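You operate a simulated robot arm through the tools that you are given. There is no shell and no other tool. Be economical: measure what you need, move in short steps, check, and stop when the job is done.

Carry out the task below with a simulated two-armed robot. There is one attempt and no reset: what you move stays moved.

JOB
Open the middle right drawer, take the gold piston from the left end of the bench and put it in the inside of the middle right drawer, then shut the drawer. Then press the zero button two times. Then fetch the grey canister from the top of the spring bench and set it on the top of the steel table. Then take the small carton from the tray of the red cart and put it on the top of the blue rack. Then open the second left drawer from the top, fetch the yellow pad from the tray of the red cart and set it in the inside from the top of the second left drawer, then shut the drawer. Then open the bottom left drawer. Keep to this order. Set down upright: grey canister, small carton.
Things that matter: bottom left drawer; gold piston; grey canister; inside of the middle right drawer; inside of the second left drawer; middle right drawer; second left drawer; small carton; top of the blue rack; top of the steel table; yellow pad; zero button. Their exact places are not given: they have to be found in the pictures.

It is judged by the outcome, as a careful person would: the job done as asked, and still so three seconds after it is handed in. It fails if anything else is knocked over, pushed out of place, dropped, spilled or broken.

ROBOT AND FRAMES
Two 6-joint arms with three-finger grippers on one trunk, on a base that drives. Base frame: it is fixed to the floor where the robot stands at the start and does not move with it; the origin is under the middle of the robot, x ahead of it, y to its left, z up. Units: mm, degrees, N and s.
The left shoulder is at the start at [42, 170, 1156], the right one opposite. With the tool pointing down near the work surface each hand reaches from about 680 to 740 mm from the robot's upright axis, wherever it stands, measured 20 degrees to its own side. Places, roughly: bottom left drawer [2600, 1500, 200]; gold piston (5x5x3 cm) [2700, 1700, 900]; grey canister (7x7x10 cm) [1700, 3800, 900]; inside of the middle right drawer [3300, 100, 300]; inside of the second left drawer [2700, 1600, 500]; middle right drawer [3200, 100, 400]; second left drawer [2600, 1500, 600]; small carton [0, 2750, 750]; top of the blue rack (54x25 cm) [-1240, 820, 900]; top of the steel table [1000, 300, 800]; yellow pad (8x6x4 cm) [100, 2600, 800]; zero button [1900, 2800, 1000]. Payload 2.2 kg a hand.
The TCP of each hand is the grasp point between the finger pads, 25 mm short of the fingertips. In the tool frame z runs along the fingers and y along their closing line. Largest opening 104 mm; the body of the gripper starts 74 mm behind the TCP.
Orientation is that of the tool frame in the base frame, as [roll, pitch, yaw] about the fixed x, y, z axes, in that order (R = Rz(yaw) Ry(pitch) Rx(roll)). With the fingers straight down and closing along the base's y, the tool's x points along the base's -x, its y along +y and its z along -z.

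CONTROLS
- The arms move only by the tool nudge_tool. It takes "left_moves", "right_moves" or both (then of equal length, played together; a hand with none holds still); each is a list of rows, each a list of 7 numbers: the gripper command, from -1 (fully open) to 1 (shut), values between in proportion, then the shift along the base's x, y, z in mm, then the turn, a rotation vector about the base's x, y, z in degrees. In form: [[jaw, x, y, z, wx, wy, wz], ...]. A call has 1 to 20 rows; each row is the pose to reach, as a shift and turn from the pose commanded when the call began. Each row takes 0.2 s and may step no farther than 50 mm and 8.6 degrees from the row before; otherwise, or with a gripper value out of range, the whole call is refused. A pose out of reach is approached as far as the arm can. The call stops where the force on the tool passes 40 N (or 10 N more than at its start, if that is more) or the arm is blocked; 0.2 s more then pass. Each finger halts on what it meets, pressing with about 36 N; the grip force reading is that of the motor and also rises with nothing between the fingers. The clock runs only during rows and for 0.2 s after the last one: add rows that repeat a pose to give the fingers time. It gives the time, the measured TCP pose, the force on the tool (base axes), the opening and the grip force at its end, in the units of the frame above (readings bear some noise), with the torque about the TCP (base axes, N m) and any sound that the robot's microphone picked up.
- Cameras (640 x 400 px; columns grow to the right, rows downward): "scene" is now at [164.7, 9.6, 1047.4]; the picture's right is [0.12, -0.99, -0.00], its down [-0.58, -0.07, -0.81] and it looks along [0.81, 0.10, -0.58] (base axes); focal length 252 px, centre (320, 200). "left" rides on the left gripper at [82, -3, -104] in its tool frame; the picture's right is [0.04, 1.00, 0.00], its down [-0.75, 0.03, -0.66] and it looks along [-0.66, 0.03, 0.75] (tool axes); focal length 256 px, centre (320, 200). "right" rides on the right gripper at [82, 3, -104] in its tool frame; the picture's right is [-0.04, 1.00, 0.00], its down [-0.75, -0.03, -0.66] and it looks along [-0.66, -0.03, 0.75] (tool axes); focal length 256 px, centre (320, 200).
- snapshot(camera): a new picture of that camera. It takes no simulated time.
- move_column(by): slides the trunk up (or, below 0, down) by that many mm; the arms and the scene camera ride with it, the base frame stays. It gives what a move gives, with no picture.
- drive_base(legs): drives the robot by 1 to 6 legs, each [ahead, left, turn to the left] in mm, mm and degrees, along the robot's own axes; the way and the turn of a leg run together, so that a leg with both is an arc; at most 1500 mm and 180 degrees a leg. The arms and the cameras ride along, it lands a little off, and it stops where it bumps. It gives what a move gives.
- aim_head(pan, tilt): turns the head with the scene camera to pan (to the left, within 60 degrees either way) and tilt (down, from -29 to 69), counted from straight ahead of the robot. It gives what a move gives.
- pixel_to_xyz(camera, pixels): there is no depth. For up to 12 entries [column, row, z] of the newest picture of that camera ("zoom" is the newest enlarged one), the place [x, y] in the base frame at which the ray of that pixel passes the height z, good to about 2 mm. It takes no simulated time.
- inspect(camera, box): a new picture of the part [left, top, right, bottom] of that camera's present view, enlarged. It takes no simulated time.
- finish_job(): hands the job in; it is judged then, once.

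Work in short steps. Measure before you move; look again where a grasp or a placing could have gone wrong, and mend it. You have 138 turns and 172 pictures in all, those below and enlarged ones among them. Open the grippers and draw the arms clear of the work before you hand the job in, unless the task says otherwise; then end with one line.

The tools are called as a command line: name --argument value ..., lists and objects as JSON in quotes. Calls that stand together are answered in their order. nudge_tool: Moves the arms, as the interface text tells. Its arguments: {"type":"object","properties":{"left_moves":{"type":"array","items":{"type":"array","items":{"type":"number"}}},"right_moves":{"type":"array","items":{"type":"array","items":{"type":"number"}}}},"required":[]} The other tools are called the same way: move_column (by) slides the trunk up or down; drive_base (legs) drives the base; aim_head (pan, tilt) turns the head that bears the scene camera; snapshot (camera) takes a picture; pixel_to_xyz (camera, pixels) gives the place at which the rays of pixels pass given heights; inspect (camera, box) takes an enlarged picture of a part of a camera's view; finish_job () hands the job in.

At the start:

```text
time: 0.0
left_eef_pos: [419.6, 183.0, 624.0]
left_tool_rot: [179.3, 0.1, -180.0]
left_contact_force: [0.0, -0.1, -0.8]
left_ft_torque: [-0.01, 0.04, 0.0]
left_opening: 104.0
left_grip_force: 0.0
right_eef_pos: [574.4, -254.5, 700.1]
right_tool_rot: [-180.0, 0.0, 180.0]
right_contact_force: [0.3, 0.4, 0.0]
right_ft_torque: [-0.02, -0.04, -0.01]
right_opening: 103.8
right_grip_force: 0.0
trunk travel left (down, up): [-350.0, 392.0]
robot x, y, heading: [0.9, 1.7, 0.2]
head pan, tilt: [6.8, 35.6]
```

scene: 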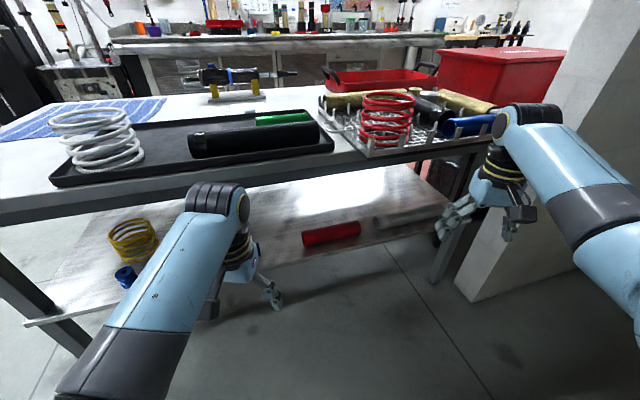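
right: 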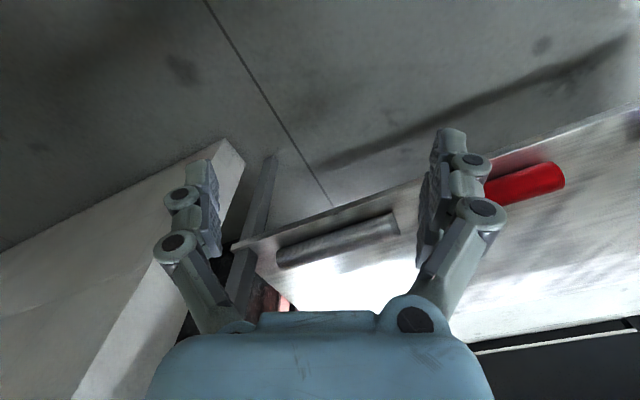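
left: 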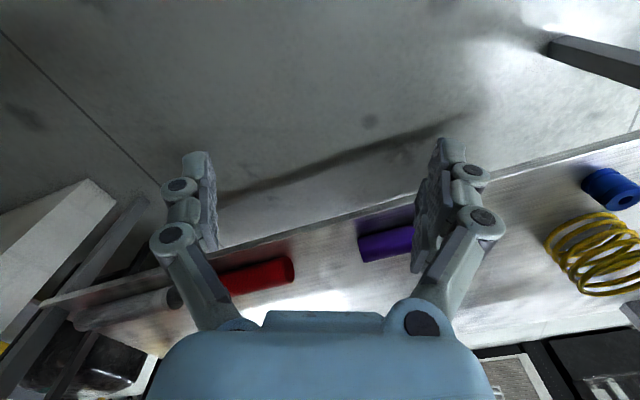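

I start by surveying: the steel table is straight ahead with the drawer bench beyond. I look ahead-left and level.

aim_head --pan 0 --tilt 10

snapshot --camera "scene"

aim_head --pan 58 --tilt 15

snapshot --camera "scene"

```text
time: 0.9
left_eef_pos: [419.2, 183.1, 624.7]
left_tool_rot: [179.1, 0.1, -179.9]
left_contact_force: [0.3, -0.2, 0.2]
left_ft_torque: [0.02, 0.01, 0.01]
left_opening: 104.1
left_grip_force: 0.1
right_eef_pos: [574.7, -254.7, 700.3]
right_tool_rot: [180.0, 0.0, 180.0]
right_contact_force: [-0.4, -0.1, 0.2]
right_ft_torque: [0.01, -0.01, 0.04]
right_opening: 104.4
right_grip_force: 0.0
trunk travel left (down, up): [-350.0, 392.0]
robot x, y, heading: [2.9, 0.0, -0.1]
head pan, tilt: [0.0, 10.0]
```

```text
168 pictures are left
```

scene: 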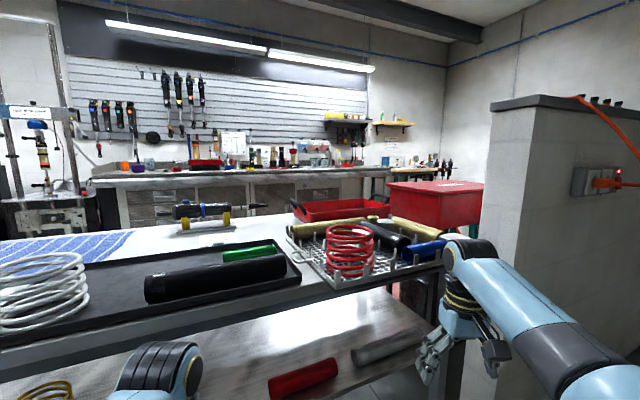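

```text
time: 2.2
left_eef_pos: [419.9, 184.1, 626.0]
left_tool_rot: [179.2, 0.2, -179.9]
left_contact_force: [0.0, -0.5, 0.9]
left_ft_torque: [-0.01, -0.02, 0.0]
left_opening: 103.9
left_grip_force: 0.0
right_eef_pos: [575.0, -256.1, 700.0]
right_tool_rot: [-180.0, 0.1, 180.0]
right_contact_force: [0.1, -0.5, 0.1]
right_ft_torque: [0.01, -0.02, -0.03]
right_opening: 104.1
right_grip_force: 0.1
trunk travel left (down, up): [-350.0, 392.0]
robot x, y, heading: [0.0, 2.5, 0.1]
head pan, tilt: [58.0, 15.0]
```

```text
167 pictures are left
```

scene: 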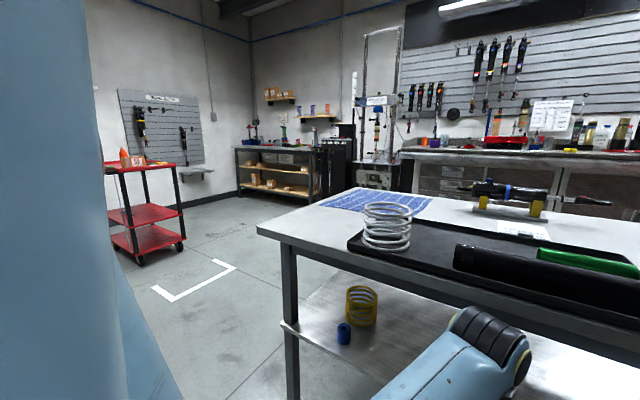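

The red cart is at far left (145,200), the spring bench behind it, the steel table corner at (258,230). I measure the table's outline at guessed heights to plan a path.

pixel_to_xyz --camera "scene" --pixels '[[258, 228, 800], [345, 190, 800], [295, 400, 0], [152, 288, 0], [218, 260, 0], [185, 245, 0], [140, 262, 0], [400, 152, 950], [315, 195, 0], [240, 195, 0], [410, 190, 0], [355, 185, 0]]'

aim_head --pan -58 --tilt 15

snapshot --camera "scene"

```text
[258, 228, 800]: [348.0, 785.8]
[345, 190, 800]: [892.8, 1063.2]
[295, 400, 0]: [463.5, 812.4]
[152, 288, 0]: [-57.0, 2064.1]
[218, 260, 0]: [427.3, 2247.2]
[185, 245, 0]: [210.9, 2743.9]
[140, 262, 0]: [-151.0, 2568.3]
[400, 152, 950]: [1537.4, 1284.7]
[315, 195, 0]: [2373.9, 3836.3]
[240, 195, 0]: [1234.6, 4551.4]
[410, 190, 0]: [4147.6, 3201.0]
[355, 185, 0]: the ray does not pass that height
```

```text
time: 4.1
left_eef_pos: [418.9, 183.2, 624.7]
left_tool_rot: [179.2, 0.2, -179.9]
left_contact_force: [0.7, -0.2, -0.4]
left_ft_torque: [-0.01, 0.02, 0.04]
left_opening: 104.0
left_grip_force: 0.1
right_eef_pos: [574.4, -254.8, 699.6]
right_tool_rot: [180.0, 0.0, 180.0]
right_contact_force: [0.1, 0.2, -0.3]
right_ft_torque: [-0.02, -0.02, -0.01]
right_opening: 104.1
right_grip_force: 0.1
trunk travel left (down, up): [-350.0, 392.0]
robot x, y, heading: [-2.3, 0.9, -0.1]
head pan, tilt: [-58.0, 15.0]
```

```text
166 pictures are left
```

scene: 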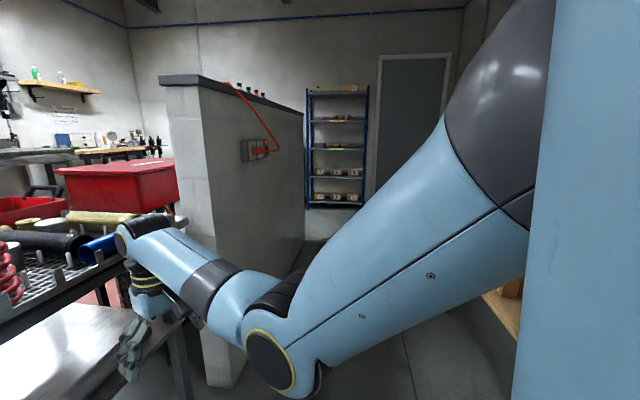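

The half wall blocks the right, so I go round the left. The arms are close to the table, so I back up 350 mm, then look to both sides.

drive_base --legs '[[-350, 0, 0]]'

aim_head --pan 40 --tilt 25

snapshot --camera "scene"

snapshot --camera "left"

```text
time: 6.4
left_eef_pos: [-44.2, 108.1, 661.0]
left_tool_rot: [174.8, 4.5, -154.5]
left_contact_force: [6.6, -3.1, 0.2]
left_ft_torque: [0.18, 0.55, 0.09]
left_opening: 103.7
left_grip_force: 0.0
right_eef_pos: [252.2, -261.2, 673.4]
right_tool_rot: [178.3, -9.2, -154.1]
right_contact_force: [4.8, 0.1, -3.3]
right_ft_torque: [-0.1, 0.49, -0.04]
right_opening: 103.7
right_grip_force: 0.0
trunk travel left (down, up): [-350.0, 392.0]
robot x, y, heading: [-262.1, -207.3, 26.0]
head pan, tilt: [-58.0, 15.0]
stopped in leg 1: the robot was blocked; the commanded pose is now the measured one
```

```text
time: 8.2
left_eef_pos: [-23.4, 137.2, 644.3]
left_tool_rot: [175.4, 2.8, -155.7]
left_contact_force: [0.1, -1.0, 0.5]
left_ft_torque: [0.02, 0.06, 0.01]
left_opening: 104.2
left_grip_force: 0.1
right_eef_pos: [268.7, -242.4, 666.1]
right_tool_rot: [179.8, -11.1, -155.2]
right_contact_force: [0.6, 0.1, -0.2]
right_ft_torque: [-0.01, -0.04, -0.02]
right_opening: 103.9
right_grip_force: 0.0
trunk travel left (down, up): [-350.0, 392.0]
robot x, y, heading: [-251.0, -202.3, 25.1]
head pan, tilt: [40.0, 25.0]
```

```text
165 pictures are left
```

scene: 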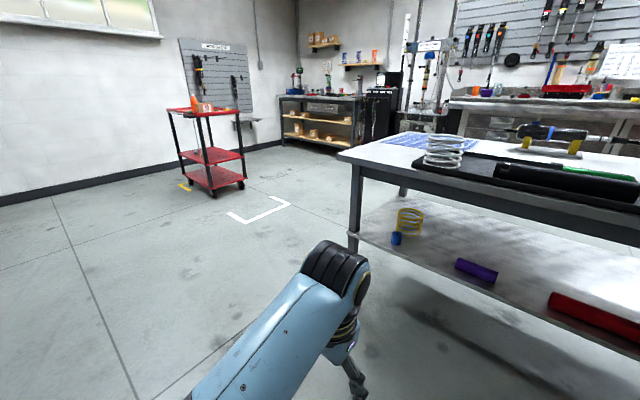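

```text
164 pictures are left
```

left: 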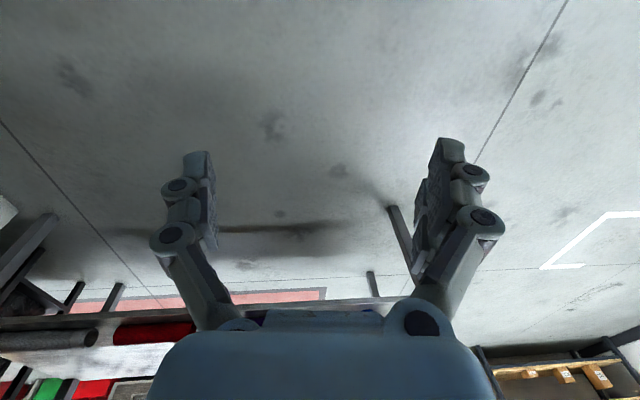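

It bumped something behind on the right and got turned to heading 25°. I look to the right for what was hit.

aim_head --pan -60 --tilt 35

snapshot --camera "scene"

aim_head --pan 60 --tilt 35

snapshot --camera "scene"

```text
time: 9.9
left_eef_pos: [-22.7, 136.7, 644.5]
left_tool_rot: [175.4, 2.8, -155.7]
left_contact_force: [-0.5, 0.2, -0.7]
left_ft_torque: [-0.02, -0.01, 0.03]
left_opening: 104.1
left_grip_force: 0.1
right_eef_pos: [267.1, -242.8, 665.9]
right_tool_rot: [179.7, -11.1, -155.1]
right_contact_force: [0.3, 0.1, -0.3]
right_ft_torque: [-0.04, -0.02, -0.05]
right_opening: 104.2
right_grip_force: 0.1
trunk travel left (down, up): [-350.0, 392.0]
robot x, y, heading: [-249.0, -205.6, 25.0]
head pan, tilt: [-60.0, 35.0]
```

```text
163 pictures are left
```

scene: 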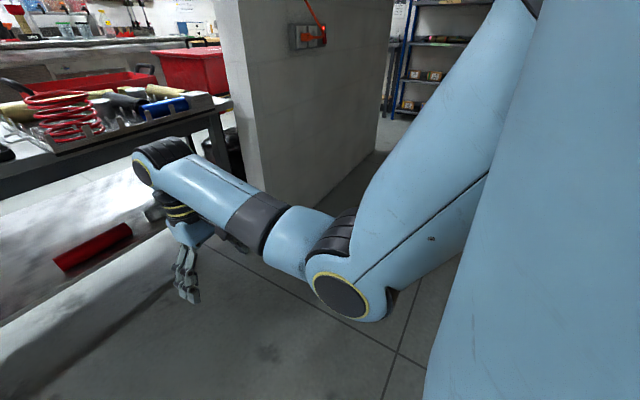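

```text
time: 11.9
left_eef_pos: [-23.6, 136.5, 642.9]
left_tool_rot: [175.5, 2.8, -155.7]
left_contact_force: [-0.1, 0.5, -0.1]
left_ft_torque: [-0.05, -0.02, 0.0]
left_opening: 104.5
left_grip_force: 0.0
right_eef_pos: [267.5, -242.9, 665.9]
right_tool_rot: [179.6, -11.1, -155.2]
right_contact_force: [0.7, 0.6, -0.8]
right_ft_torque: [-0.02, -0.04, -0.01]
right_opening: 104.3
right_grip_force: 0.0
trunk travel left (down, up): [-350.0, 392.0]
robot x, y, heading: [-251.4, -202.5, 25.2]
head pan, tilt: [60.0, 35.0]
```

```text
162 pictures are left
```

scene: 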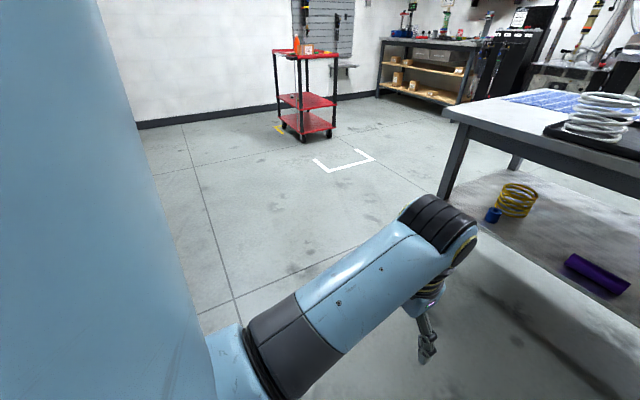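

The left is free. I strafe left and forward to clear the table's left end, then look along the aisle.

drive_base --legs '[[100, 150, 0], [100, 1000, 0], [900, 0, 0]]'

aim_head --pan -30 --tilt 20

snapshot --camera "scene"

aim_head --pan 30 --tilt 20

snapshot --camera "scene"

```text
time: 22.6
left_eef_pos: [540.8, 1613.4, 643.6]
left_tool_rot: [175.4, 2.9, -157.8]
left_contact_force: [-0.2, -0.4, 0.0]
left_ft_torque: [-0.01, 0.0, 0.03]
left_opening: 104.0
left_grip_force: 0.1
right_eef_pos: [816.4, 1222.6, 665.8]
right_tool_rot: [179.7, -11.1, -157.2]
right_contact_force: [0.3, -0.5, -0.1]
right_ft_torque: [-0.01, 0.01, -0.01]
right_opening: 103.8
right_grip_force: 0.1
trunk travel left (down, up): [-350.0, 392.0]
robot x, y, heading: [302.1, 1281.9, 22.9]
head pan, tilt: [60.0, 35.0]
```

```text
time: 24.3
left_eef_pos: [541.1, 1614.2, 642.9]
left_tool_rot: [175.2, 2.8, -157.8]
left_contact_force: [0.6, -0.4, -0.5]
left_ft_torque: [0.0, 0.03, -0.02]
left_opening: 104.2
left_grip_force: 0.0
right_eef_pos: [817.3, 1223.6, 665.2]
right_tool_rot: [179.8, -11.1, -157.3]
right_contact_force: [-0.5, -0.1, 0.1]
right_ft_torque: [-0.01, -0.02, 0.02]
right_opening: 104.0
right_grip_force: 0.0
trunk travel left (down, up): [-350.0, 392.0]
robot x, y, heading: [303.4, 1280.3, 23.1]
head pan, tilt: [-30.0, 20.0]
```

```text
161 pictures are left
```

scene: 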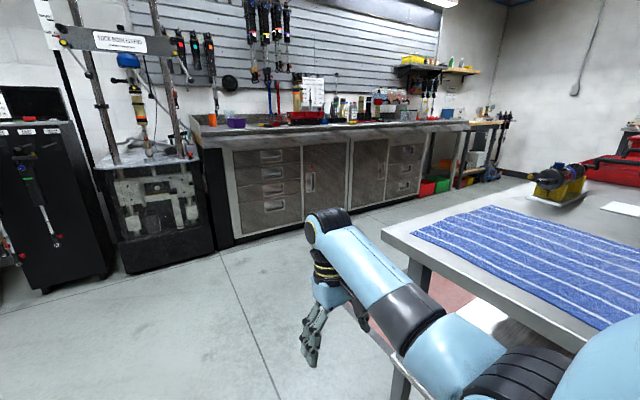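

```text
time: 25.6
left_eef_pos: [539.5, 1615.0, 643.0]
left_tool_rot: [175.3, 2.8, -157.9]
left_contact_force: [-0.3, 0.3, 0.3]
left_ft_torque: [0.0, 0.06, -0.02]
left_opening: 103.9
left_grip_force: 0.1
right_eef_pos: [817.4, 1222.4, 665.8]
right_tool_rot: [179.7, -11.1, -157.3]
right_contact_force: [0.1, -0.2, 0.1]
right_ft_torque: [0.02, 0.01, 0.02]
right_opening: 104.2
right_grip_force: 0.1
trunk travel left (down, up): [-350.0, 392.0]
robot x, y, heading: [301.0, 1281.9, 23.3]
head pan, tilt: [30.0, 20.0]
```

```text
160 pictures are left
```

scene: 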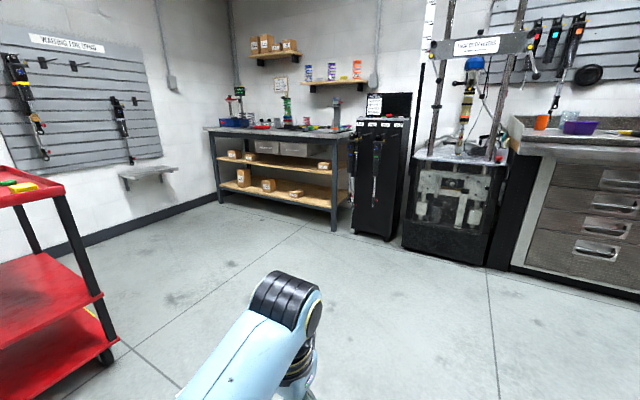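

Bench with four drawers left, three at right. I measure the bench's foot line to get its heading.

pixel_to_xyz --camera "scene" --pixels '[[512, 268, 0], [638, 302, 0], [404, 243, 0], [486, 265, 0], [521, 146, 880], [639, 155, 880], [332, 231, 0], [220, 201, 0]]'

aim_head --pan -35 --tilt 15

inspect --camera "scene" --box '[240, 80, 560, 280]'

```text
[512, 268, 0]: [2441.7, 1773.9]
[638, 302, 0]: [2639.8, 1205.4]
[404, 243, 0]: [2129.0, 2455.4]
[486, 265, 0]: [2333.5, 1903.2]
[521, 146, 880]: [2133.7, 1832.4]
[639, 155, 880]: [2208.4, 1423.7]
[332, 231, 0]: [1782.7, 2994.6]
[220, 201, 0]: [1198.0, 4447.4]
```

```text
time: 26.9
left_eef_pos: [541.0, 1613.6, 643.6]
left_tool_rot: [175.4, 2.9, -157.8]
left_contact_force: [-0.1, 0.9, -1.3]
left_ft_torque: [0.01, 0.01, -0.01]
left_opening: 104.1
left_grip_force: 0.1
right_eef_pos: [816.8, 1222.8, 666.2]
right_tool_rot: [179.8, -11.1, -157.3]
right_contact_force: [-0.2, -0.5, -0.5]
right_ft_torque: [0.01, -0.03, -0.02]
right_opening: 104.0
right_grip_force: 0.1
trunk travel left (down, up): [-350.0, 392.0]
robot x, y, heading: [301.2, 1280.5, 23.3]
head pan, tilt: [-35.0, 15.0]
```

```text
2.00 times, centred on (400, 180) of scene
```

zoom: 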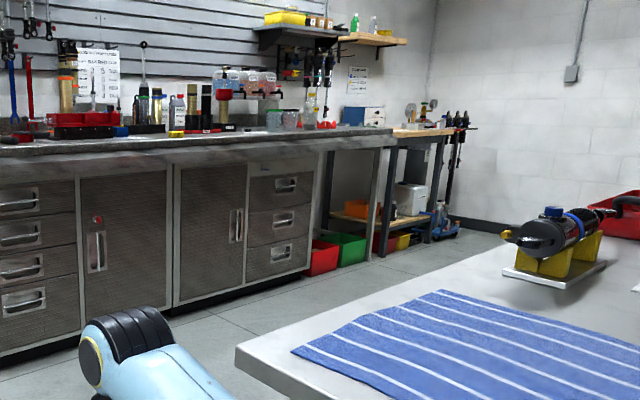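

Bench heading ≈ 19.6°. I square up, drive forward into the aisle and strafe part-way right, then look.

drive_base --legs '[[0, 0, -3.6], [1250, 0, 0], [0, -1200, 0]]'

aim_head --pan -30 --tilt 30

snapshot --camera "scene"

```text
time: 39.6
left_eef_pos: [2151.2, 834.0, 644.0]
left_tool_rot: [175.4, 2.8, -164.3]
left_contact_force: [0.1, 1.4, 0.0]
left_ft_torque: [0.0, -0.03, 0.0]
left_opening: 104.0
left_grip_force: 0.1
right_eef_pos: [2384.0, 415.9, 665.5]
right_tool_rot: [179.7, -11.2, -163.5]
right_contact_force: [0.0, 0.6, 0.4]
right_ft_torque: [0.02, -0.03, 0.03]
right_opening: 104.2
right_grip_force: 0.0
trunk travel left (down, up): [-350.0, 392.0]
robot x, y, heading: [1879.6, 530.7, 16.8]
head pan, tilt: [-35.0, 15.0]
```

```text
time: 40.4
left_eef_pos: [2152.5, 834.2, 643.4]
left_tool_rot: [175.3, 2.8, -164.3]
left_contact_force: [-0.4, 0.4, 0.5]
left_ft_torque: [0.0, 0.04, 0.01]
left_opening: 104.2
left_grip_force: 0.1
right_eef_pos: [2383.5, 415.1, 665.3]
right_tool_rot: [179.7, -11.1, -163.7]
right_contact_force: [-0.2, 0.3, -0.5]
right_ft_torque: [-0.02, 0.03, 0.01]
right_opening: 104.1
right_grip_force: 0.1
trunk travel left (down, up): [-350.0, 392.0]
robot x, y, heading: [1875.2, 528.2, 16.6]
head pan, tilt: [-30.0, 30.0]
```

```text
158 pictures are left
```

scene: 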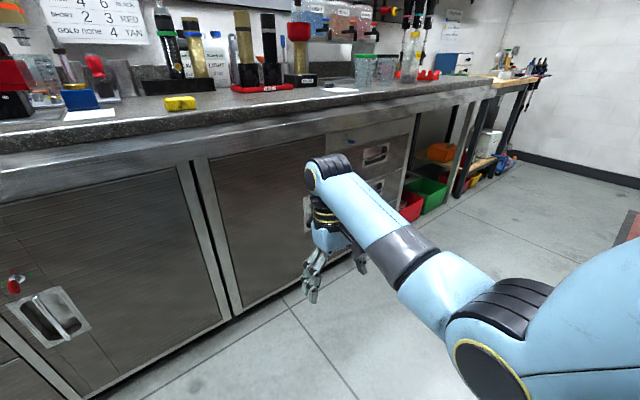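

I re-measure the bench's foot line from here with more precision, and the right drawers.

pixel_to_xyz --camera "scene" --pixels '[[90, 398, 20], [240, 318, 20], [352, 262, 20], [200, 160, 870], [420, 118, 870], [376, 153, 700]]'

drive_base --legs '[[0, -700, 4]]'

aim_head --pan -15 --tilt 40

snapshot --camera "scene"

```text
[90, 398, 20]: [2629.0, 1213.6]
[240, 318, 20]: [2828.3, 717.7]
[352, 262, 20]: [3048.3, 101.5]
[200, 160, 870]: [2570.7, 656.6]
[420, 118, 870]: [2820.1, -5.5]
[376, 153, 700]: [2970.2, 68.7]
```

```text
time: 44.2
left_eef_pos: [2358.4, 179.7, 644.4]
left_tool_rot: [175.2, 2.8, -159.6]
left_contact_force: [-0.8, 0.0, -0.9]
left_ft_torque: [0.0, 0.0, 0.0]
left_opening: 103.8
left_grip_force: 0.0
right_eef_pos: [2623.6, -219.3, 666.5]
right_tool_rot: [179.8, -11.1, -159.2]
right_contact_force: [-1.2, -0.3, -0.5]
right_ft_torque: [0.01, -0.01, 0.06]
right_opening: 103.9
right_grip_force: 0.2
trunk travel left (down, up): [-350.0, 392.0]
robot x, y, heading: [2111.0, -149.2, 21.4]
head pan, tilt: [-30.0, 30.0]
```

```text
time: 45.0
left_eef_pos: [2358.3, 179.9, 643.9]
left_tool_rot: [175.3, 2.7, -159.7]
left_contact_force: [0.5, 0.4, 0.4]
left_ft_torque: [-0.01, 0.02, 0.01]
left_opening: 104.1
left_grip_force: 0.1
right_eef_pos: [2624.1, -220.5, 665.5]
right_tool_rot: [179.7, -11.2, -159.2]
right_contact_force: [-0.2, 0.4, 0.4]
right_ft_torque: [-0.02, -0.02, 0.0]
right_opening: 104.2
right_grip_force: 0.1
trunk travel left (down, up): [-350.0, 392.0]
robot x, y, heading: [2106.8, -144.1, 21.5]
head pan, tilt: [-15.0, 40.0]
```

```text
157 pictures are left
```

scene: 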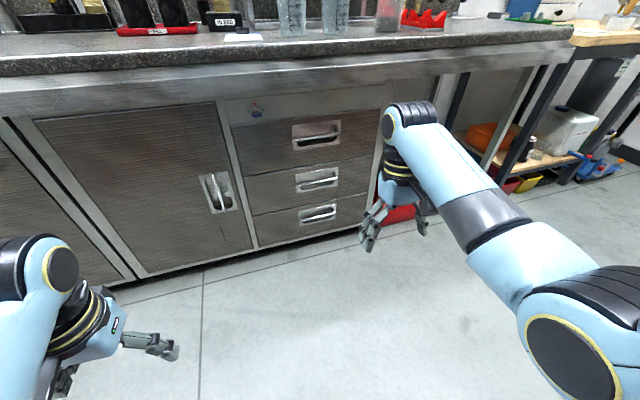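

The middle right drawer's handle is at about (318,180). I compute its ray and the foot of the cabinet below.

pixel_to_xyz --camera "scene" --pixels '[[316, 182, 350], [316, 182, 400], [316, 182, 450], [203, 266, 20], [345, 232, 20], [260, 245, 100], [365, 222, 100]]'

inspect --camera "scene" --box '[200, 90, 420, 270]'

```text
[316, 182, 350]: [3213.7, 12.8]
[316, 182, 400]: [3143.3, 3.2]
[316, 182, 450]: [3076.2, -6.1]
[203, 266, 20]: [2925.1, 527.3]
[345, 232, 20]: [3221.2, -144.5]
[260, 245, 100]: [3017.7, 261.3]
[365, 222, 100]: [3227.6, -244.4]
```

```text
2.22 times, centred on (310, 180) of scene
```

zoom: 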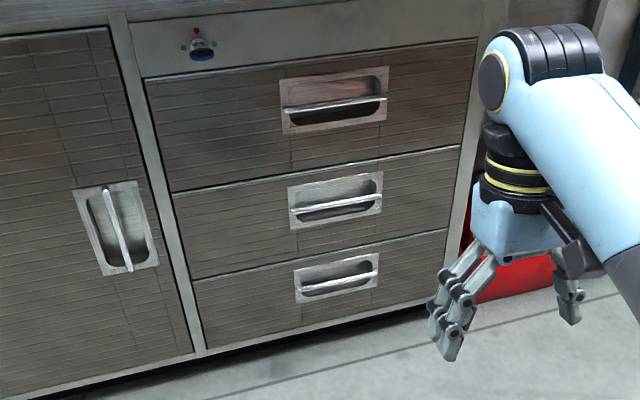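

Handle ≈ (3127,1,412), bench normal heading ≈ 22°. I lower the trunk 250 and then pitch the right hand forward.

move_column --by -250

nudge_tool --right_moves '[[-1, 12, 5, 0, 3, -7.4, 0], [-1, 24, 10, 0, 6, -14.8, 0], [-1, 36, 15, 0, 9, -22.2, 0], [-1, 48, 20, 0, 12, -29.6, 0], [-1, 60, 24, 0, 15, -37, 0], [-1, 72, 29, 0, 18, -44.4, 0], [-1, 84, 34, 0, 21, -51.8, 0], [-1, 96, 39, 0, 24, -59.2, 0], [-1, 108, 44, 0, 27, -66.6, 0], [-1, 120, 49, 0, 30, -74, 0], [-1, 132, 54, 0, 33, -81.4, 0], [-1, 139, 56, 0, 36, -88.8, 0], [-1, 139, 56, 0, 37.9, -93.6, 0]]'

```text
time: 47.6
left_eef_pos: [2345.1, 193.2, 389.6]
left_tool_rot: [173.1, 2.0, -160.6]
left_contact_force: [1.4, -0.5, -0.2]
left_ft_torque: [0.01, -0.01, 0.01]
left_opening: 103.8
left_grip_force: 0.1
right_eef_pos: [2589.7, -232.7, 367.9]
right_tool_rot: [179.6, -18.5, -159.1]
right_contact_force: [-0.2, 0.4, -0.2]
right_ft_torque: [0.02, -0.01, -0.01]
right_opening: 104.0
right_grip_force: 0.1
trunk travel left (down, up): [-100.0, 642.0]
robot x, y, heading: [2105.9, -143.7, 21.4]
head pan, tilt: [-15.0, 40.0]
```

```text
time: 50.4
left_eef_pos: [2350.2, 193.3, 390.4]
left_tool_rot: [173.2, 2.5, -160.5]
left_contact_force: [1.0, 0.1, -0.7]
left_ft_torque: [-0.01, 0.01, 0.04]
left_opening: 104.1
left_grip_force: 0.0
right_eef_pos: [2729.6, -176.2, 367.4]
right_tool_rot: [170.9, 82.4, -166.5]
right_contact_force: [-0.6, -0.7, 0.1]
right_ft_torque: [0.01, 0.02, -0.03]
right_opening: 104.0
right_grip_force: 0.0
right hand out of reach, approached as far as the arm can: row 12
trunk travel left (down, up): [-100.0, 642.0]
robot x, y, heading: [2111.1, -145.1, 21.1]
head pan, tilt: [-15.0, 40.0]
```

Hand now nearly horizontal (7.5° low). Next I roll it +90° about the forward axis so the fingers close vertically, rising to handle height.

nudge_tool --right_moves '[[-1, 0, 0, 5, 7.5, 3.1, 0], [-1, 0, 0, 10, 15, 6.2, 0], [-1, 0, 0, 15, 22.5, 9.3, 0], [-1, 0, 0, 20, 30, 12.4, 0], [-1, 0, 0, 25, 37.5, 15.5, 0], [-1, 0, 0, 30, 45, 18.6, 0], [-1, 0, 0, 35, 52.5, 21.7, 0], [-1, 0, 0, 40, 60, 24.8, 0], [-1, 0, 0, 45, 67.5, 27.9, 0], [-1, 0, 0, 45, 75, 31, 0], [-1, 0, 0, 45, 82, 34, 0]]'

snapshot --camera "scene"

snapshot --camera "right"

```text
time: 52.8
left_eef_pos: [2351.9, 195.3, 392.9]
left_tool_rot: [173.0, 2.9, -160.5]
left_contact_force: [0.8, -0.5, -0.2]
left_ft_torque: [0.01, -0.01, 0.03]
left_opening: 103.9
left_grip_force: 0.0
right_eef_pos: [2730.1, -176.3, 412.7]
right_tool_rot: [90.1, -0.1, 120.1]
right_contact_force: [0.1, 0.6, 0.1]
right_ft_torque: [0.0, -0.02, 0.0]
right_opening: 103.9
right_grip_force: 0.1
trunk travel left (down, up): [-100.0, 642.0]
robot x, y, heading: [2112.3, -144.1, 21.2]
head pan, tilt: [-15.0, 40.0]
```

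```text
155 pictures are left
```

scene: 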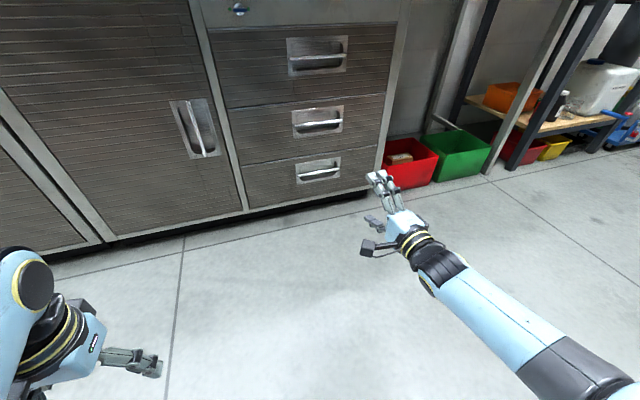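

```text
154 pictures are left
```

right: 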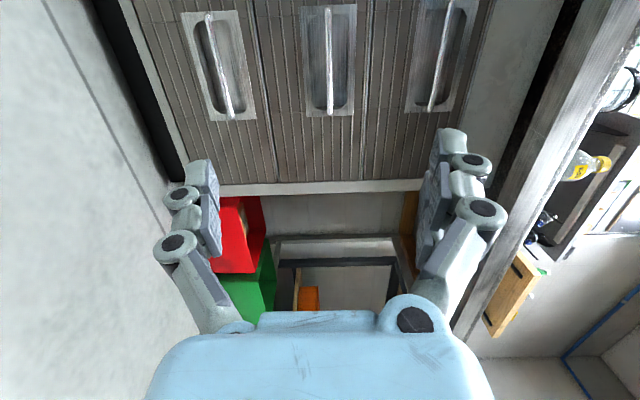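

Hand points at azimuth 30°, handle triangulates to about (3123,2,427). I yaw the hand −8°, align sideways and in height, drive ahead 250 and look again.

nudge_tool --right_moves '[[-1, -3, 8, 7, 0, 0, -4], [-1, -6, 17, 14, 0, 0, -8], [-1, -6, 17, 14, 0, 0, -8]]'

drive_base --legs '[[250, 0, 0]]'

snapshot --camera "right"

snapshot --camera "scene"

```text
time: 53.6
left_eef_pos: [2351.5, 194.7, 392.7]
left_tool_rot: [173.1, 2.8, -160.5]
left_contact_force: [-0.4, 0.6, 0.0]
left_ft_torque: [0.01, 0.02, 0.01]
left_opening: 104.0
left_grip_force: 0.2
right_eef_pos: [2724.3, -158.0, 427.4]
right_tool_rot: [90.0, 0.1, 112.0]
right_contact_force: [-0.4, 0.6, -0.2]
right_ft_torque: [-0.03, -0.03, 0.01]
right_opening: 103.9
right_grip_force: 0.1
trunk travel left (down, up): [-100.0, 642.0]
robot x, y, heading: [2110.1, -146.5, 21.2]
head pan, tilt: [-15.0, 40.0]
```

```text
time: 55.5
left_eef_pos: [2591.9, 287.4, 393.2]
left_tool_rot: [173.0, 2.8, -160.6]
left_contact_force: [0.3, 0.3, 0.1]
left_ft_torque: [0.02, -0.02, 0.03]
left_opening: 103.8
left_grip_force: 0.1
right_eef_pos: [2962.3, -66.4, 425.6]
right_tool_rot: [90.0, 0.2, 112.1]
right_contact_force: [-1.0, -0.4, 1.0]
right_ft_torque: [0.01, 0.03, -0.03]
right_opening: 104.2
right_grip_force: 0.2
trunk travel left (down, up): [-100.0, 642.0]
robot x, y, heading: [2348.2, -51.8, 21.3]
head pan, tilt: [-15.0, 40.0]
```

```text
153 pictures are left
```

right: 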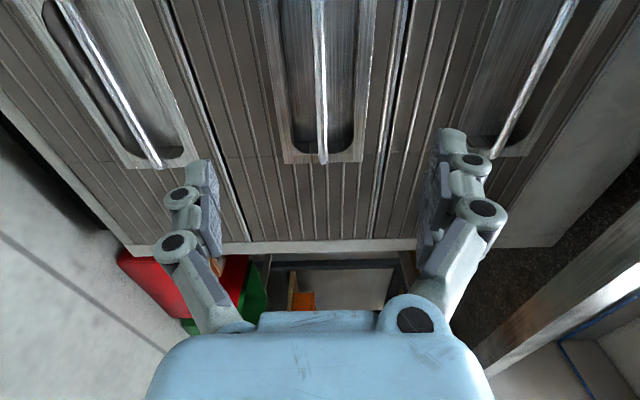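

```text
152 pictures are left
```

scene: 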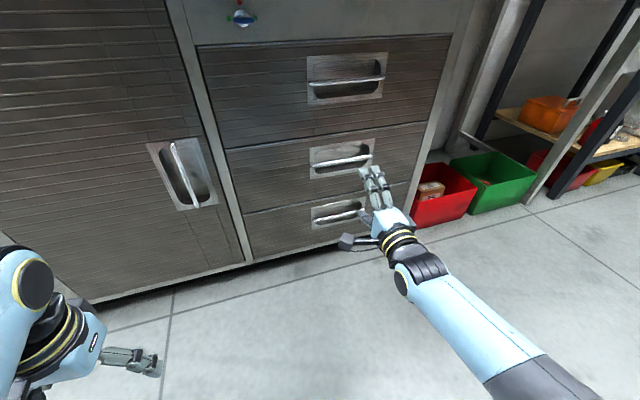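

Bar appears vertical in image at col 322, recess about 77 mm high, ~160 mm ahead. I narrow the jaw to ~42 mm and advance 125 mm, then look.

nudge_tool --right_moves '[[-0.4, 0, 0, -1, 0, 0, 0], [0.2, 0, 0, -2, 0, 0, 0], [0.2, 23, 9, -2, 0, 0, 0], [0.2, 46, 18, -2, 0, 0, 0], [0.2, 70, 28, -2, 0, 0, 0], [0.2, 93, 37, -2, 0, 0, 0], [0.2, 116, 47, -2, 0, 0, 0]]'

snapshot --camera "right"

```text
time: 57.0
left_eef_pos: [2590.3, 288.6, 393.4]
left_tool_rot: [172.8, 2.8, -160.6]
left_contact_force: [-0.9, -0.7, 0.0]
left_ft_torque: [-0.01, 0.0, -0.01]
left_opening: 103.7
left_grip_force: 0.1
right_eef_pos: [3079.3, -17.4, 426.0]
right_tool_rot: [90.1, 0.2, 112.1]
right_contact_force: [0.6, 0.3, -0.9]
right_ft_torque: [-0.02, 0.02, 0.0]
right_opening: 41.6
right_grip_force: 0.1
trunk travel left (down, up): [-100.0, 642.0]
robot x, y, heading: [2347.2, -54.2, 21.2]
head pan, tilt: [-15.0, 40.0]
```

```text
151 pictures are left
```

right: 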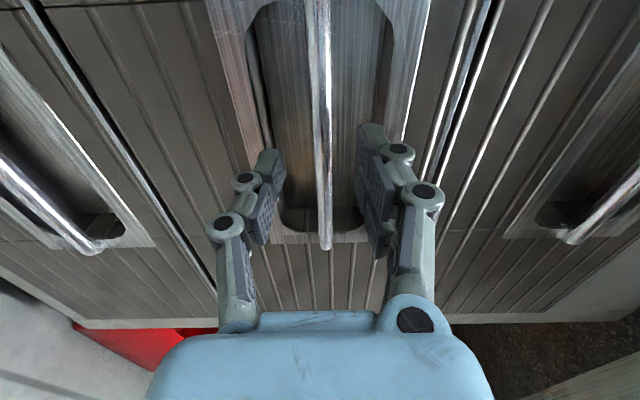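

Bar is straddled between fingertips, ~32 mm ahead of the TCP. I advance 25 mm more and close.

nudge_tool --right_moves '[[0.2, 12, 5, 0, 0, 0, 0], [0.2, 23, 9, 0, 0, 0, 0], [0.5, 23, 9, 0, 0, 0, 0], [1, 23, 9, 0, 0, 0, 0], [1, 23, 9, 0, 0, 0, 0], [1, 23, 9, 0, 0, 0, 0]]'

snapshot --camera "right"

```text
time: 58.5
left_eef_pos: [2590.2, 286.8, 394.1]
left_tool_rot: [173.0, 2.9, -160.5]
left_contact_force: [-0.6, 0.1, 0.2]
left_ft_torque: [-0.02, -0.05, 0.02]
left_opening: 103.8
left_grip_force: 0.1
right_eef_pos: [3102.6, -8.0, 428.1]
right_tool_rot: [89.8, 0.1, 112.1]
right_contact_force: [2.7, -1.3, 8.0]
right_ft_torque: [-0.24, -0.18, 0.07]
right_opening: 6.0
right_grip_force: 32.8
trunk travel left (down, up): [-100.0, 642.0]
robot x, y, heading: [2348.0, -50.2, 21.3]
head pan, tilt: [-15.0, 40.0]
```

```text
150 pictures are left
```

right: 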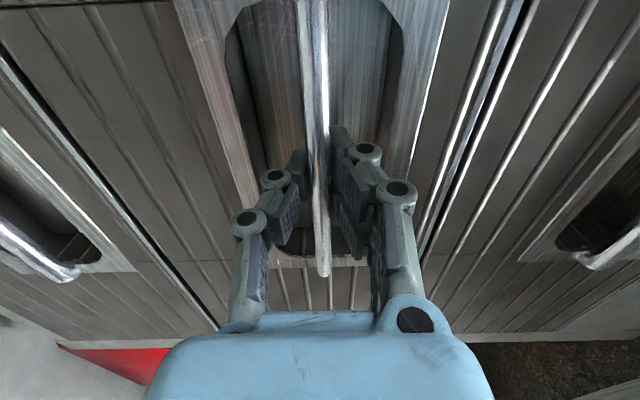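

Gripping the bar (opening 6 mm, 33 N). I pull back 200 mm with the arm.

nudge_tool --right_moves '[[1, -14, -5, 0, 0, 0, 0], [1, -32, -13, 0, 0, 0, 0], [1, -51, -20, 0, 0, 0, 0], [1, -70, -28, 0, 0, 0, 0], [1, -93, -37, 0, 0, 0, 0], [1, -116, -47, 0, 0, 0, 0], [1, -139, -56, 0, 0, 0, 0], [1, -162, -66, 0, 0, 0, 0], [1, -185, -75, 0, 0, 0, 0]]'

snapshot --camera "scene"

```text
time: 60.5
left_eef_pos: [2589.2, 288.7, 394.1]
left_tool_rot: [173.0, 2.8, -160.5]
left_contact_force: [-0.2, -0.1, -0.2]
left_ft_torque: [-0.03, -0.01, 0.01]
left_opening: 103.9
left_grip_force: 0.0
right_eef_pos: [2916.7, -82.1, 428.5]
right_tool_rot: [89.8, 0.1, 112.1]
right_contact_force: [2.8, -9.4, 20.9]
right_ft_torque: [-0.37, -0.09, -0.06]
right_opening: 6.0
right_grip_force: 28.9
trunk travel left (down, up): [-100.0, 642.0]
robot x, y, heading: [2350.6, -50.7, 21.1]
head pan, tilt: [-15.0, 40.0]
```

```text
149 pictures are left
```

scene: 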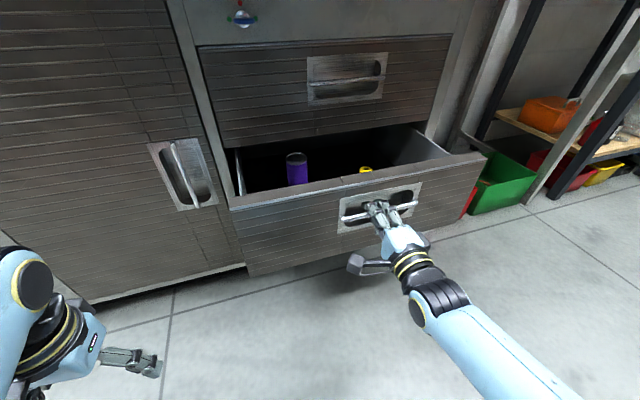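

Drawer opened 200 mm; purple and yellow items inside. I pull 70 mm more, watching for the stop.

nudge_tool --right_moves '[[1, -23, -9, 0, 0, 0, 0], [1, -46, -18, 0, 0, 0, 0], [1, -65, -26, 0, 0, 0, 0]]'

aim_head --pan -15 --tilt 50

snapshot --camera "scene"

```text
time: 61.2
left_eef_pos: [2589.3, 289.3, 393.3]
left_tool_rot: [173.0, 3.0, -160.6]
left_contact_force: [0.1, -1.0, -0.5]
left_ft_torque: [0.01, 0.0, 0.02]
left_opening: 104.2
left_grip_force: 0.1
right_eef_pos: [2850.4, -107.9, 427.1]
right_tool_rot: [90.0, 0.0, 112.1]
right_contact_force: [-0.2, -3.7, 21.7]
right_ft_torque: [0.07, 0.18, 0.13]
right_opening: 0.0
right_grip_force: 28.3
trunk travel left (down, up): [-100.0, 642.0]
robot x, y, heading: [2349.8, -53.5, 21.5]
head pan, tilt: [-15.0, 40.0]
```

```text
time: 62.0
left_eef_pos: [2590.3, 289.2, 393.5]
left_tool_rot: [173.0, 2.9, -160.5]
left_contact_force: [-1.0, 0.1, 0.7]
left_ft_torque: [-0.02, -0.01, 0.0]
left_opening: 103.9
left_grip_force: 0.0
right_eef_pos: [2851.7, -107.4, 427.3]
right_tool_rot: [90.0, 0.2, 112.2]
right_contact_force: [-3.5, 6.4, 15.6]
right_ft_torque: [0.25, 0.25, -0.04]
right_opening: 0.0
right_grip_force: 28.5
trunk travel left (down, up): [-100.0, 642.0]
robot x, y, heading: [2345.8, -53.2, 21.3]
head pan, tilt: [-15.0, 50.0]
```

```text
148 pictures are left
```

scene: 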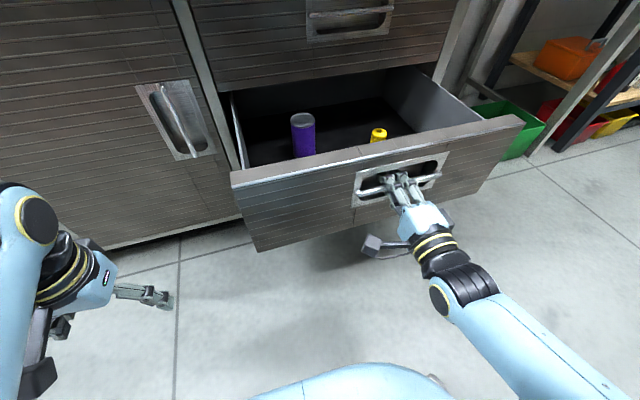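

The grip slipped off at the stop; the drawer is open ~250 mm. I open the jaw a bit and draw the hand back.

nudge_tool --right_moves '[[0.5, 0, 0, 0, 0, 0, 0], [0.2, 0, 0, 0, 0, 0, 0], [0.2, -23, -9, 0, 0, 0, 0], [0.2, -46, -18, 0, 0, 0, 0], [0.2, -69, -28, 0, 0, 0, 0]]'

snapshot --camera "scene"

snapshot --camera "right"

```text
time: 63.2
left_eef_pos: [2590.9, 287.8, 393.1]
left_tool_rot: [172.9, 2.8, -160.6]
left_contact_force: [0.3, 0.2, 0.6]
left_ft_torque: [-0.02, 0.0, 0.02]
left_opening: 103.8
left_grip_force: 0.0
right_eef_pos: [2783.4, -138.7, 425.9]
right_tool_rot: [90.0, 0.1, 112.1]
right_contact_force: [-0.2, 0.5, -0.6]
right_ft_torque: [-0.01, 0.01, 0.01]
right_opening: 41.5
right_grip_force: 0.1
trunk travel left (down, up): [-100.0, 642.0]
robot x, y, heading: [2347.6, -55.5, 20.8]
head pan, tilt: [-15.0, 50.0]
```

```text
147 pictures are left
```

scene: 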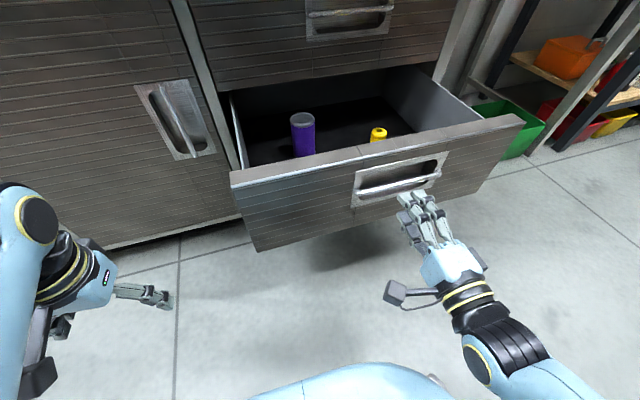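

```text
146 pictures are left
```

right: 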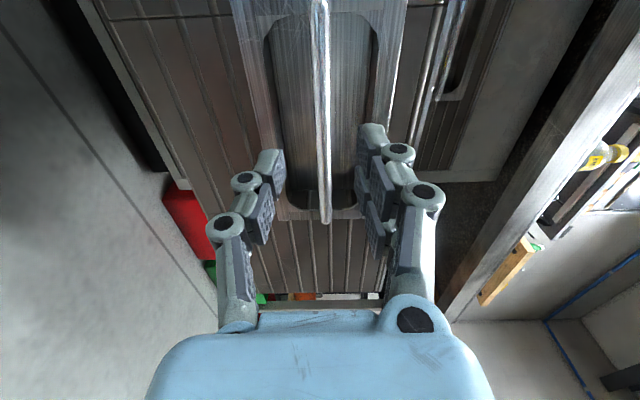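

Drawer open ~290 mm. I'll use the right hand for the piston: back off 300, and reverse the wrist turn so the right hand points down again.

drive_base --legs '[[-300, 0, 1.2]]'

nudge_tool --right_moves '[[-1, 0, 0, 10, -7.9, -3.2, 0], [-1, 0, 0, 20, -15.8, -6.4, 0], [-1, 0, 0, 30, -23.7, -9.6, 0], [-1, 0, 0, 40, -31.6, -12.8, 0], [-1, 0, 0, 50, -39.5, -16, 0], [-1, 0, 0, 60, -47.4, -19.1, 0], [-1, 0, 0, 70, -55.3, -22.3, 0], [-1, 0, 0, 80, -63.2, -25.5, 0], [-1, 0, 0, 90, -71.1, -28.7, 0], [-1, 0, 0, 100, -79, -31.9, 0], [-1, 0, 0, 110, -83.4, -33.7, 0]]'

nudge_tool --right_moves '[[-1, 0, 0, 10, -3, 7.4, 0], [-1, 0, 0, 20, -6, 14.8, 0], [-1, 0, 0, 30, -9, 22.2, 0], [-1, 0, 0, 40, -12, 29.6, 0], [-1, 0, 0, 50, -15, 37, 0], [-1, 0, 0, 60, -18, 44.4, 0], [-1, 0, 0, 70, -21, 51.8, 0], [-1, 0, 0, 80, -24, 59.2, 0], [-1, 0, 0, 90, -27, 66.6, 0], [-1, 0, 0, 100, -30, 74, 0], [-1, 0, 0, 100, -33, 81.4, 0], [-1, 0, 0, 100, -33.7, 83.4, 0]]'

```text
time: 65.2
left_eef_pos: [2301.6, 181.2, 392.7]
left_tool_rot: [172.9, 2.9, -159.3]
left_contact_force: [-0.4, -0.3, 0.0]
left_ft_torque: [0.0, -0.01, -0.01]
left_opening: 104.0
left_grip_force: 0.1
right_eef_pos: [2503.8, -240.2, 425.5]
right_tool_rot: [90.0, 0.1, 113.3]
right_contact_force: [-0.2, 0.4, -0.4]
right_ft_torque: [0.03, -0.02, -0.02]
right_opening: 41.7
right_grip_force: 0.1
trunk travel left (down, up): [-100.0, 642.0]
robot x, y, heading: [2066.0, -163.0, 22.4]
head pan, tilt: [-15.0, 50.0]
```

```text
time: 67.6
left_eef_pos: [2302.0, 181.0, 392.2]
left_tool_rot: [172.9, 2.7, -159.3]
left_contact_force: [0.2, 0.7, -0.3]
left_ft_torque: [0.02, -0.03, -0.04]
left_opening: 104.1
left_grip_force: 0.1
right_eef_pos: [2503.6, -241.7, 535.9]
right_tool_rot: [-172.6, 88.5, -150.7]
right_contact_force: [0.1, 0.3, -0.1]
right_ft_torque: [0.02, 0.03, 0.01]
right_opening: 103.8
right_grip_force: 0.2
trunk travel left (down, up): [-100.0, 642.0]
robot x, y, heading: [2066.1, -165.8, 22.6]
head pan, tilt: [-15.0, 50.0]
```

```text
time: 69.8
left_eef_pos: [2300.9, 180.9, 392.9]
left_tool_rot: [172.8, 2.8, -159.3]
left_contact_force: [0.3, 0.6, 0.4]
left_ft_torque: [0.02, 0.02, -0.01]
left_opening: 103.9
left_grip_force: 0.1
right_eef_pos: [2536.0, -267.4, 559.9]
right_tool_rot: [-165.1, 14.3, -152.7]
right_contact_force: [0.6, 0.1, 0.1]
right_ft_torque: [-0.04, 0.03, -0.01]
right_opening: 104.2
right_grip_force: 0.1
right hand out of reach, approached as far as the arm can: row 1, 2, 3, 4, 5, 6, 7, 8, 9, 10
trunk travel left (down, up): [-100.0, 642.0]
robot x, y, heading: [2065.7, -166.5, 22.4]
head pan, tilt: [-15.0, 50.0]
stopped in row 10 (right hand): the arm was blocked; the commanded pose is now the measured one
```

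Right hand is nearly down. I raise the trunk 430 and strafe left toward the bench's left end.

move_column --by 430

drive_base --legs '[[0, 900, 0], [0, 850, 0]]'

aim_head --pan -5 --tilt 30

snapshot --camera "scene"

```text
refused: 430 is not a number from -400 to 400
```

```text
time: 78.7
left_eef_pos: [1662.4, 1811.9, 393.2]
left_tool_rot: [173.0, 2.7, -160.0]
left_contact_force: [0.3, 0.3, -0.2]
left_ft_torque: [0.02, 0.01, 0.0]
left_opening: 103.9
left_grip_force: 0.0
right_eef_pos: [1889.1, 1362.7, 561.0]
right_tool_rot: [-165.2, 14.5, -153.5]
right_contact_force: [0.6, -0.8, -0.2]
right_ft_torque: [-0.01, -0.01, -0.01]
right_opening: 104.0
right_grip_force: 0.0
trunk travel left (down, up): [-100.0, 642.0]
robot x, y, heading: [1422.6, 1467.7, 21.4]
head pan, tilt: [-15.0, 50.0]
```

```text
time: 79.5
left_eef_pos: [1662.1, 1813.5, 393.0]
left_tool_rot: [172.9, 2.8, -160.3]
left_contact_force: [0.4, -1.0, -0.1]
left_ft_torque: [-0.02, -0.02, 0.03]
left_opening: 104.3
left_grip_force: 0.1
right_eef_pos: [1889.0, 1363.0, 560.2]
right_tool_rot: [-165.0, 14.6, -153.6]
right_contact_force: [-0.7, 0.4, 0.2]
right_ft_torque: [0.01, 0.01, -0.01]
right_opening: 103.8
right_grip_force: 0.0
trunk travel left (down, up): [-100.0, 642.0]
robot x, y, heading: [1421.3, 1470.6, 21.6]
head pan, tilt: [-5.0, 30.0]
```

```text
145 pictures are left
```

scene: 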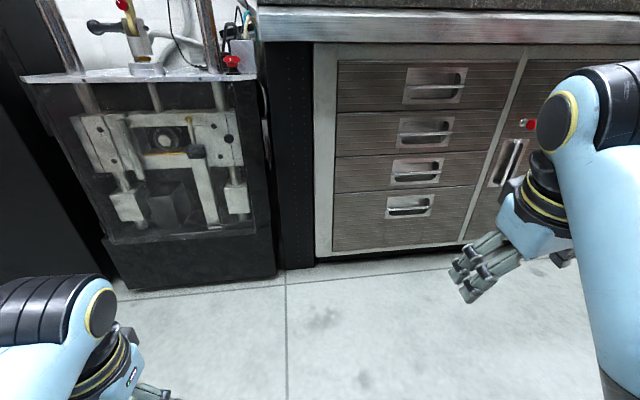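

I raise the trunk by 400, straighten the right hand (≈21° correction), and look at the bench top.

move_column --by 400

nudge_tool --right_moves '[[-1, 10, 4, 0, 2.5, 6.5, 0], [-1, 20, 8, 0, 5, 13, 0], [-1, 30, 12, 0, 7.3, 19.5, 0], [-1, 30, 12, 0, 7.3, 19.5, 0]]'

aim_head --pan -5 --tilt 25

snapshot --camera "scene"

```text
time: 83.3
left_eef_pos: [1662.8, 1812.4, 792.7]
left_tool_rot: [172.9, 2.8, -160.1]
left_contact_force: [0.1, -0.3, -0.3]
left_ft_torque: [-0.05, -0.03, -0.02]
left_opening: 104.2
left_grip_force: 0.0
right_eef_pos: [1890.1, 1363.6, 960.3]
right_tool_rot: [-165.2, 14.5, -153.5]
right_contact_force: [-0.3, -0.1, -0.1]
right_ft_torque: [0.03, 0.03, -0.02]
right_opening: 104.2
right_grip_force: 0.0
trunk travel left (down, up): [-500.0, 242.0]
robot x, y, heading: [1420.1, 1469.4, 21.6]
head pan, tilt: [-5.0, 30.0]
```

```text
time: 84.3
left_eef_pos: [1661.6, 1813.8, 792.7]
left_tool_rot: [172.8, 2.8, -160.1]
left_contact_force: [-0.6, 0.0, -0.3]
left_ft_torque: [0.0, 0.0, 0.01]
left_opening: 104.2
left_grip_force: 0.1
right_eef_pos: [1942.5, 1354.3, 885.1]
right_tool_rot: [179.8, 0.0, -155.3]
right_contact_force: [-0.1, 1.1, -0.6]
right_ft_torque: [-0.01, 0.01, -0.04]
right_opening: 103.9
right_grip_force: 0.1
right hand out of reach, approached as far as the arm can: row 1, 2, 3, 4
trunk travel left (down, up): [-500.0, 242.0]
robot x, y, heading: [1422.2, 1470.8, 21.7]
head pan, tilt: [-5.0, 30.0]
```

```text
time: 85.0
left_eef_pos: [1661.9, 1812.9, 792.4]
left_tool_rot: [172.9, 2.8, -160.1]
left_contact_force: [0.4, -0.2, 0.0]
left_ft_torque: [-0.01, -0.04, 0.01]
left_opening: 103.8
left_grip_force: 0.1
right_eef_pos: [1942.4, 1353.5, 884.8]
right_tool_rot: [179.7, 0.2, -155.4]
right_contact_force: [0.4, 0.2, -0.1]
right_ft_torque: [0.0, -0.01, 0.0]
right_opening: 104.0
right_grip_force: 0.2
trunk travel left (down, up): [-500.0, 242.0]
robot x, y, heading: [1425.2, 1471.6, 21.9]
head pan, tilt: [-5.0, 25.0]
```

```text
144 pictures are left
```

scene: 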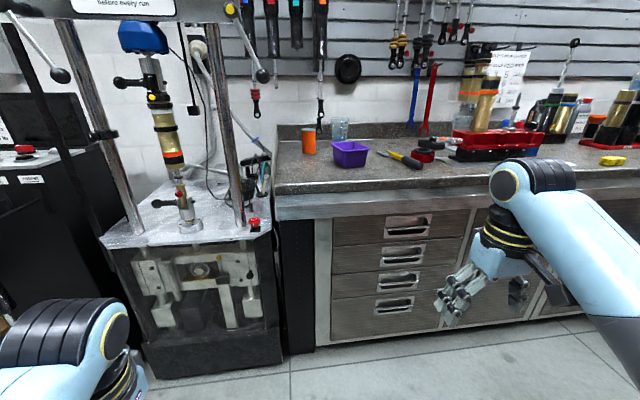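

Bench left end visible: orange cylinder (309,142), purple bin (350,152), etc. I zoom to find the gold piston.

inspect --camera "scene" --box '[220, 90, 460, 240]'

inspect --camera "scene" --box '[0, 80, 300, 260]'

```text
2.67 times, centred on (340, 165) of scene
```

zoom: 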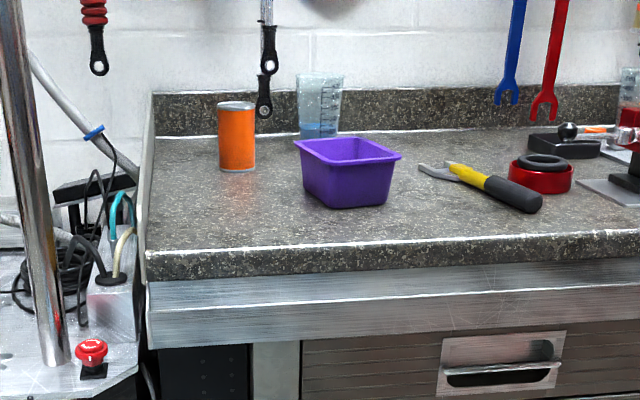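

```text
2.13 times, centred on (150, 170) of scene
```

zoom: 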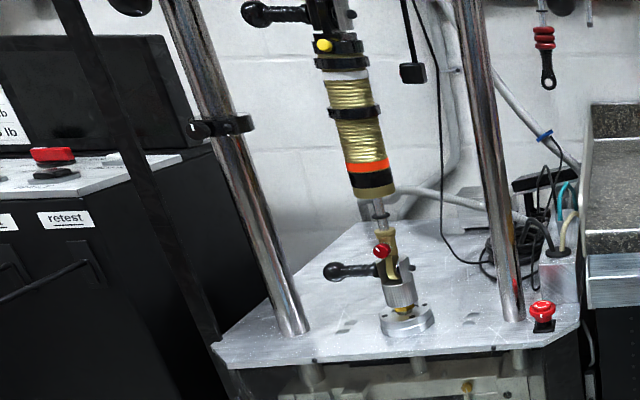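

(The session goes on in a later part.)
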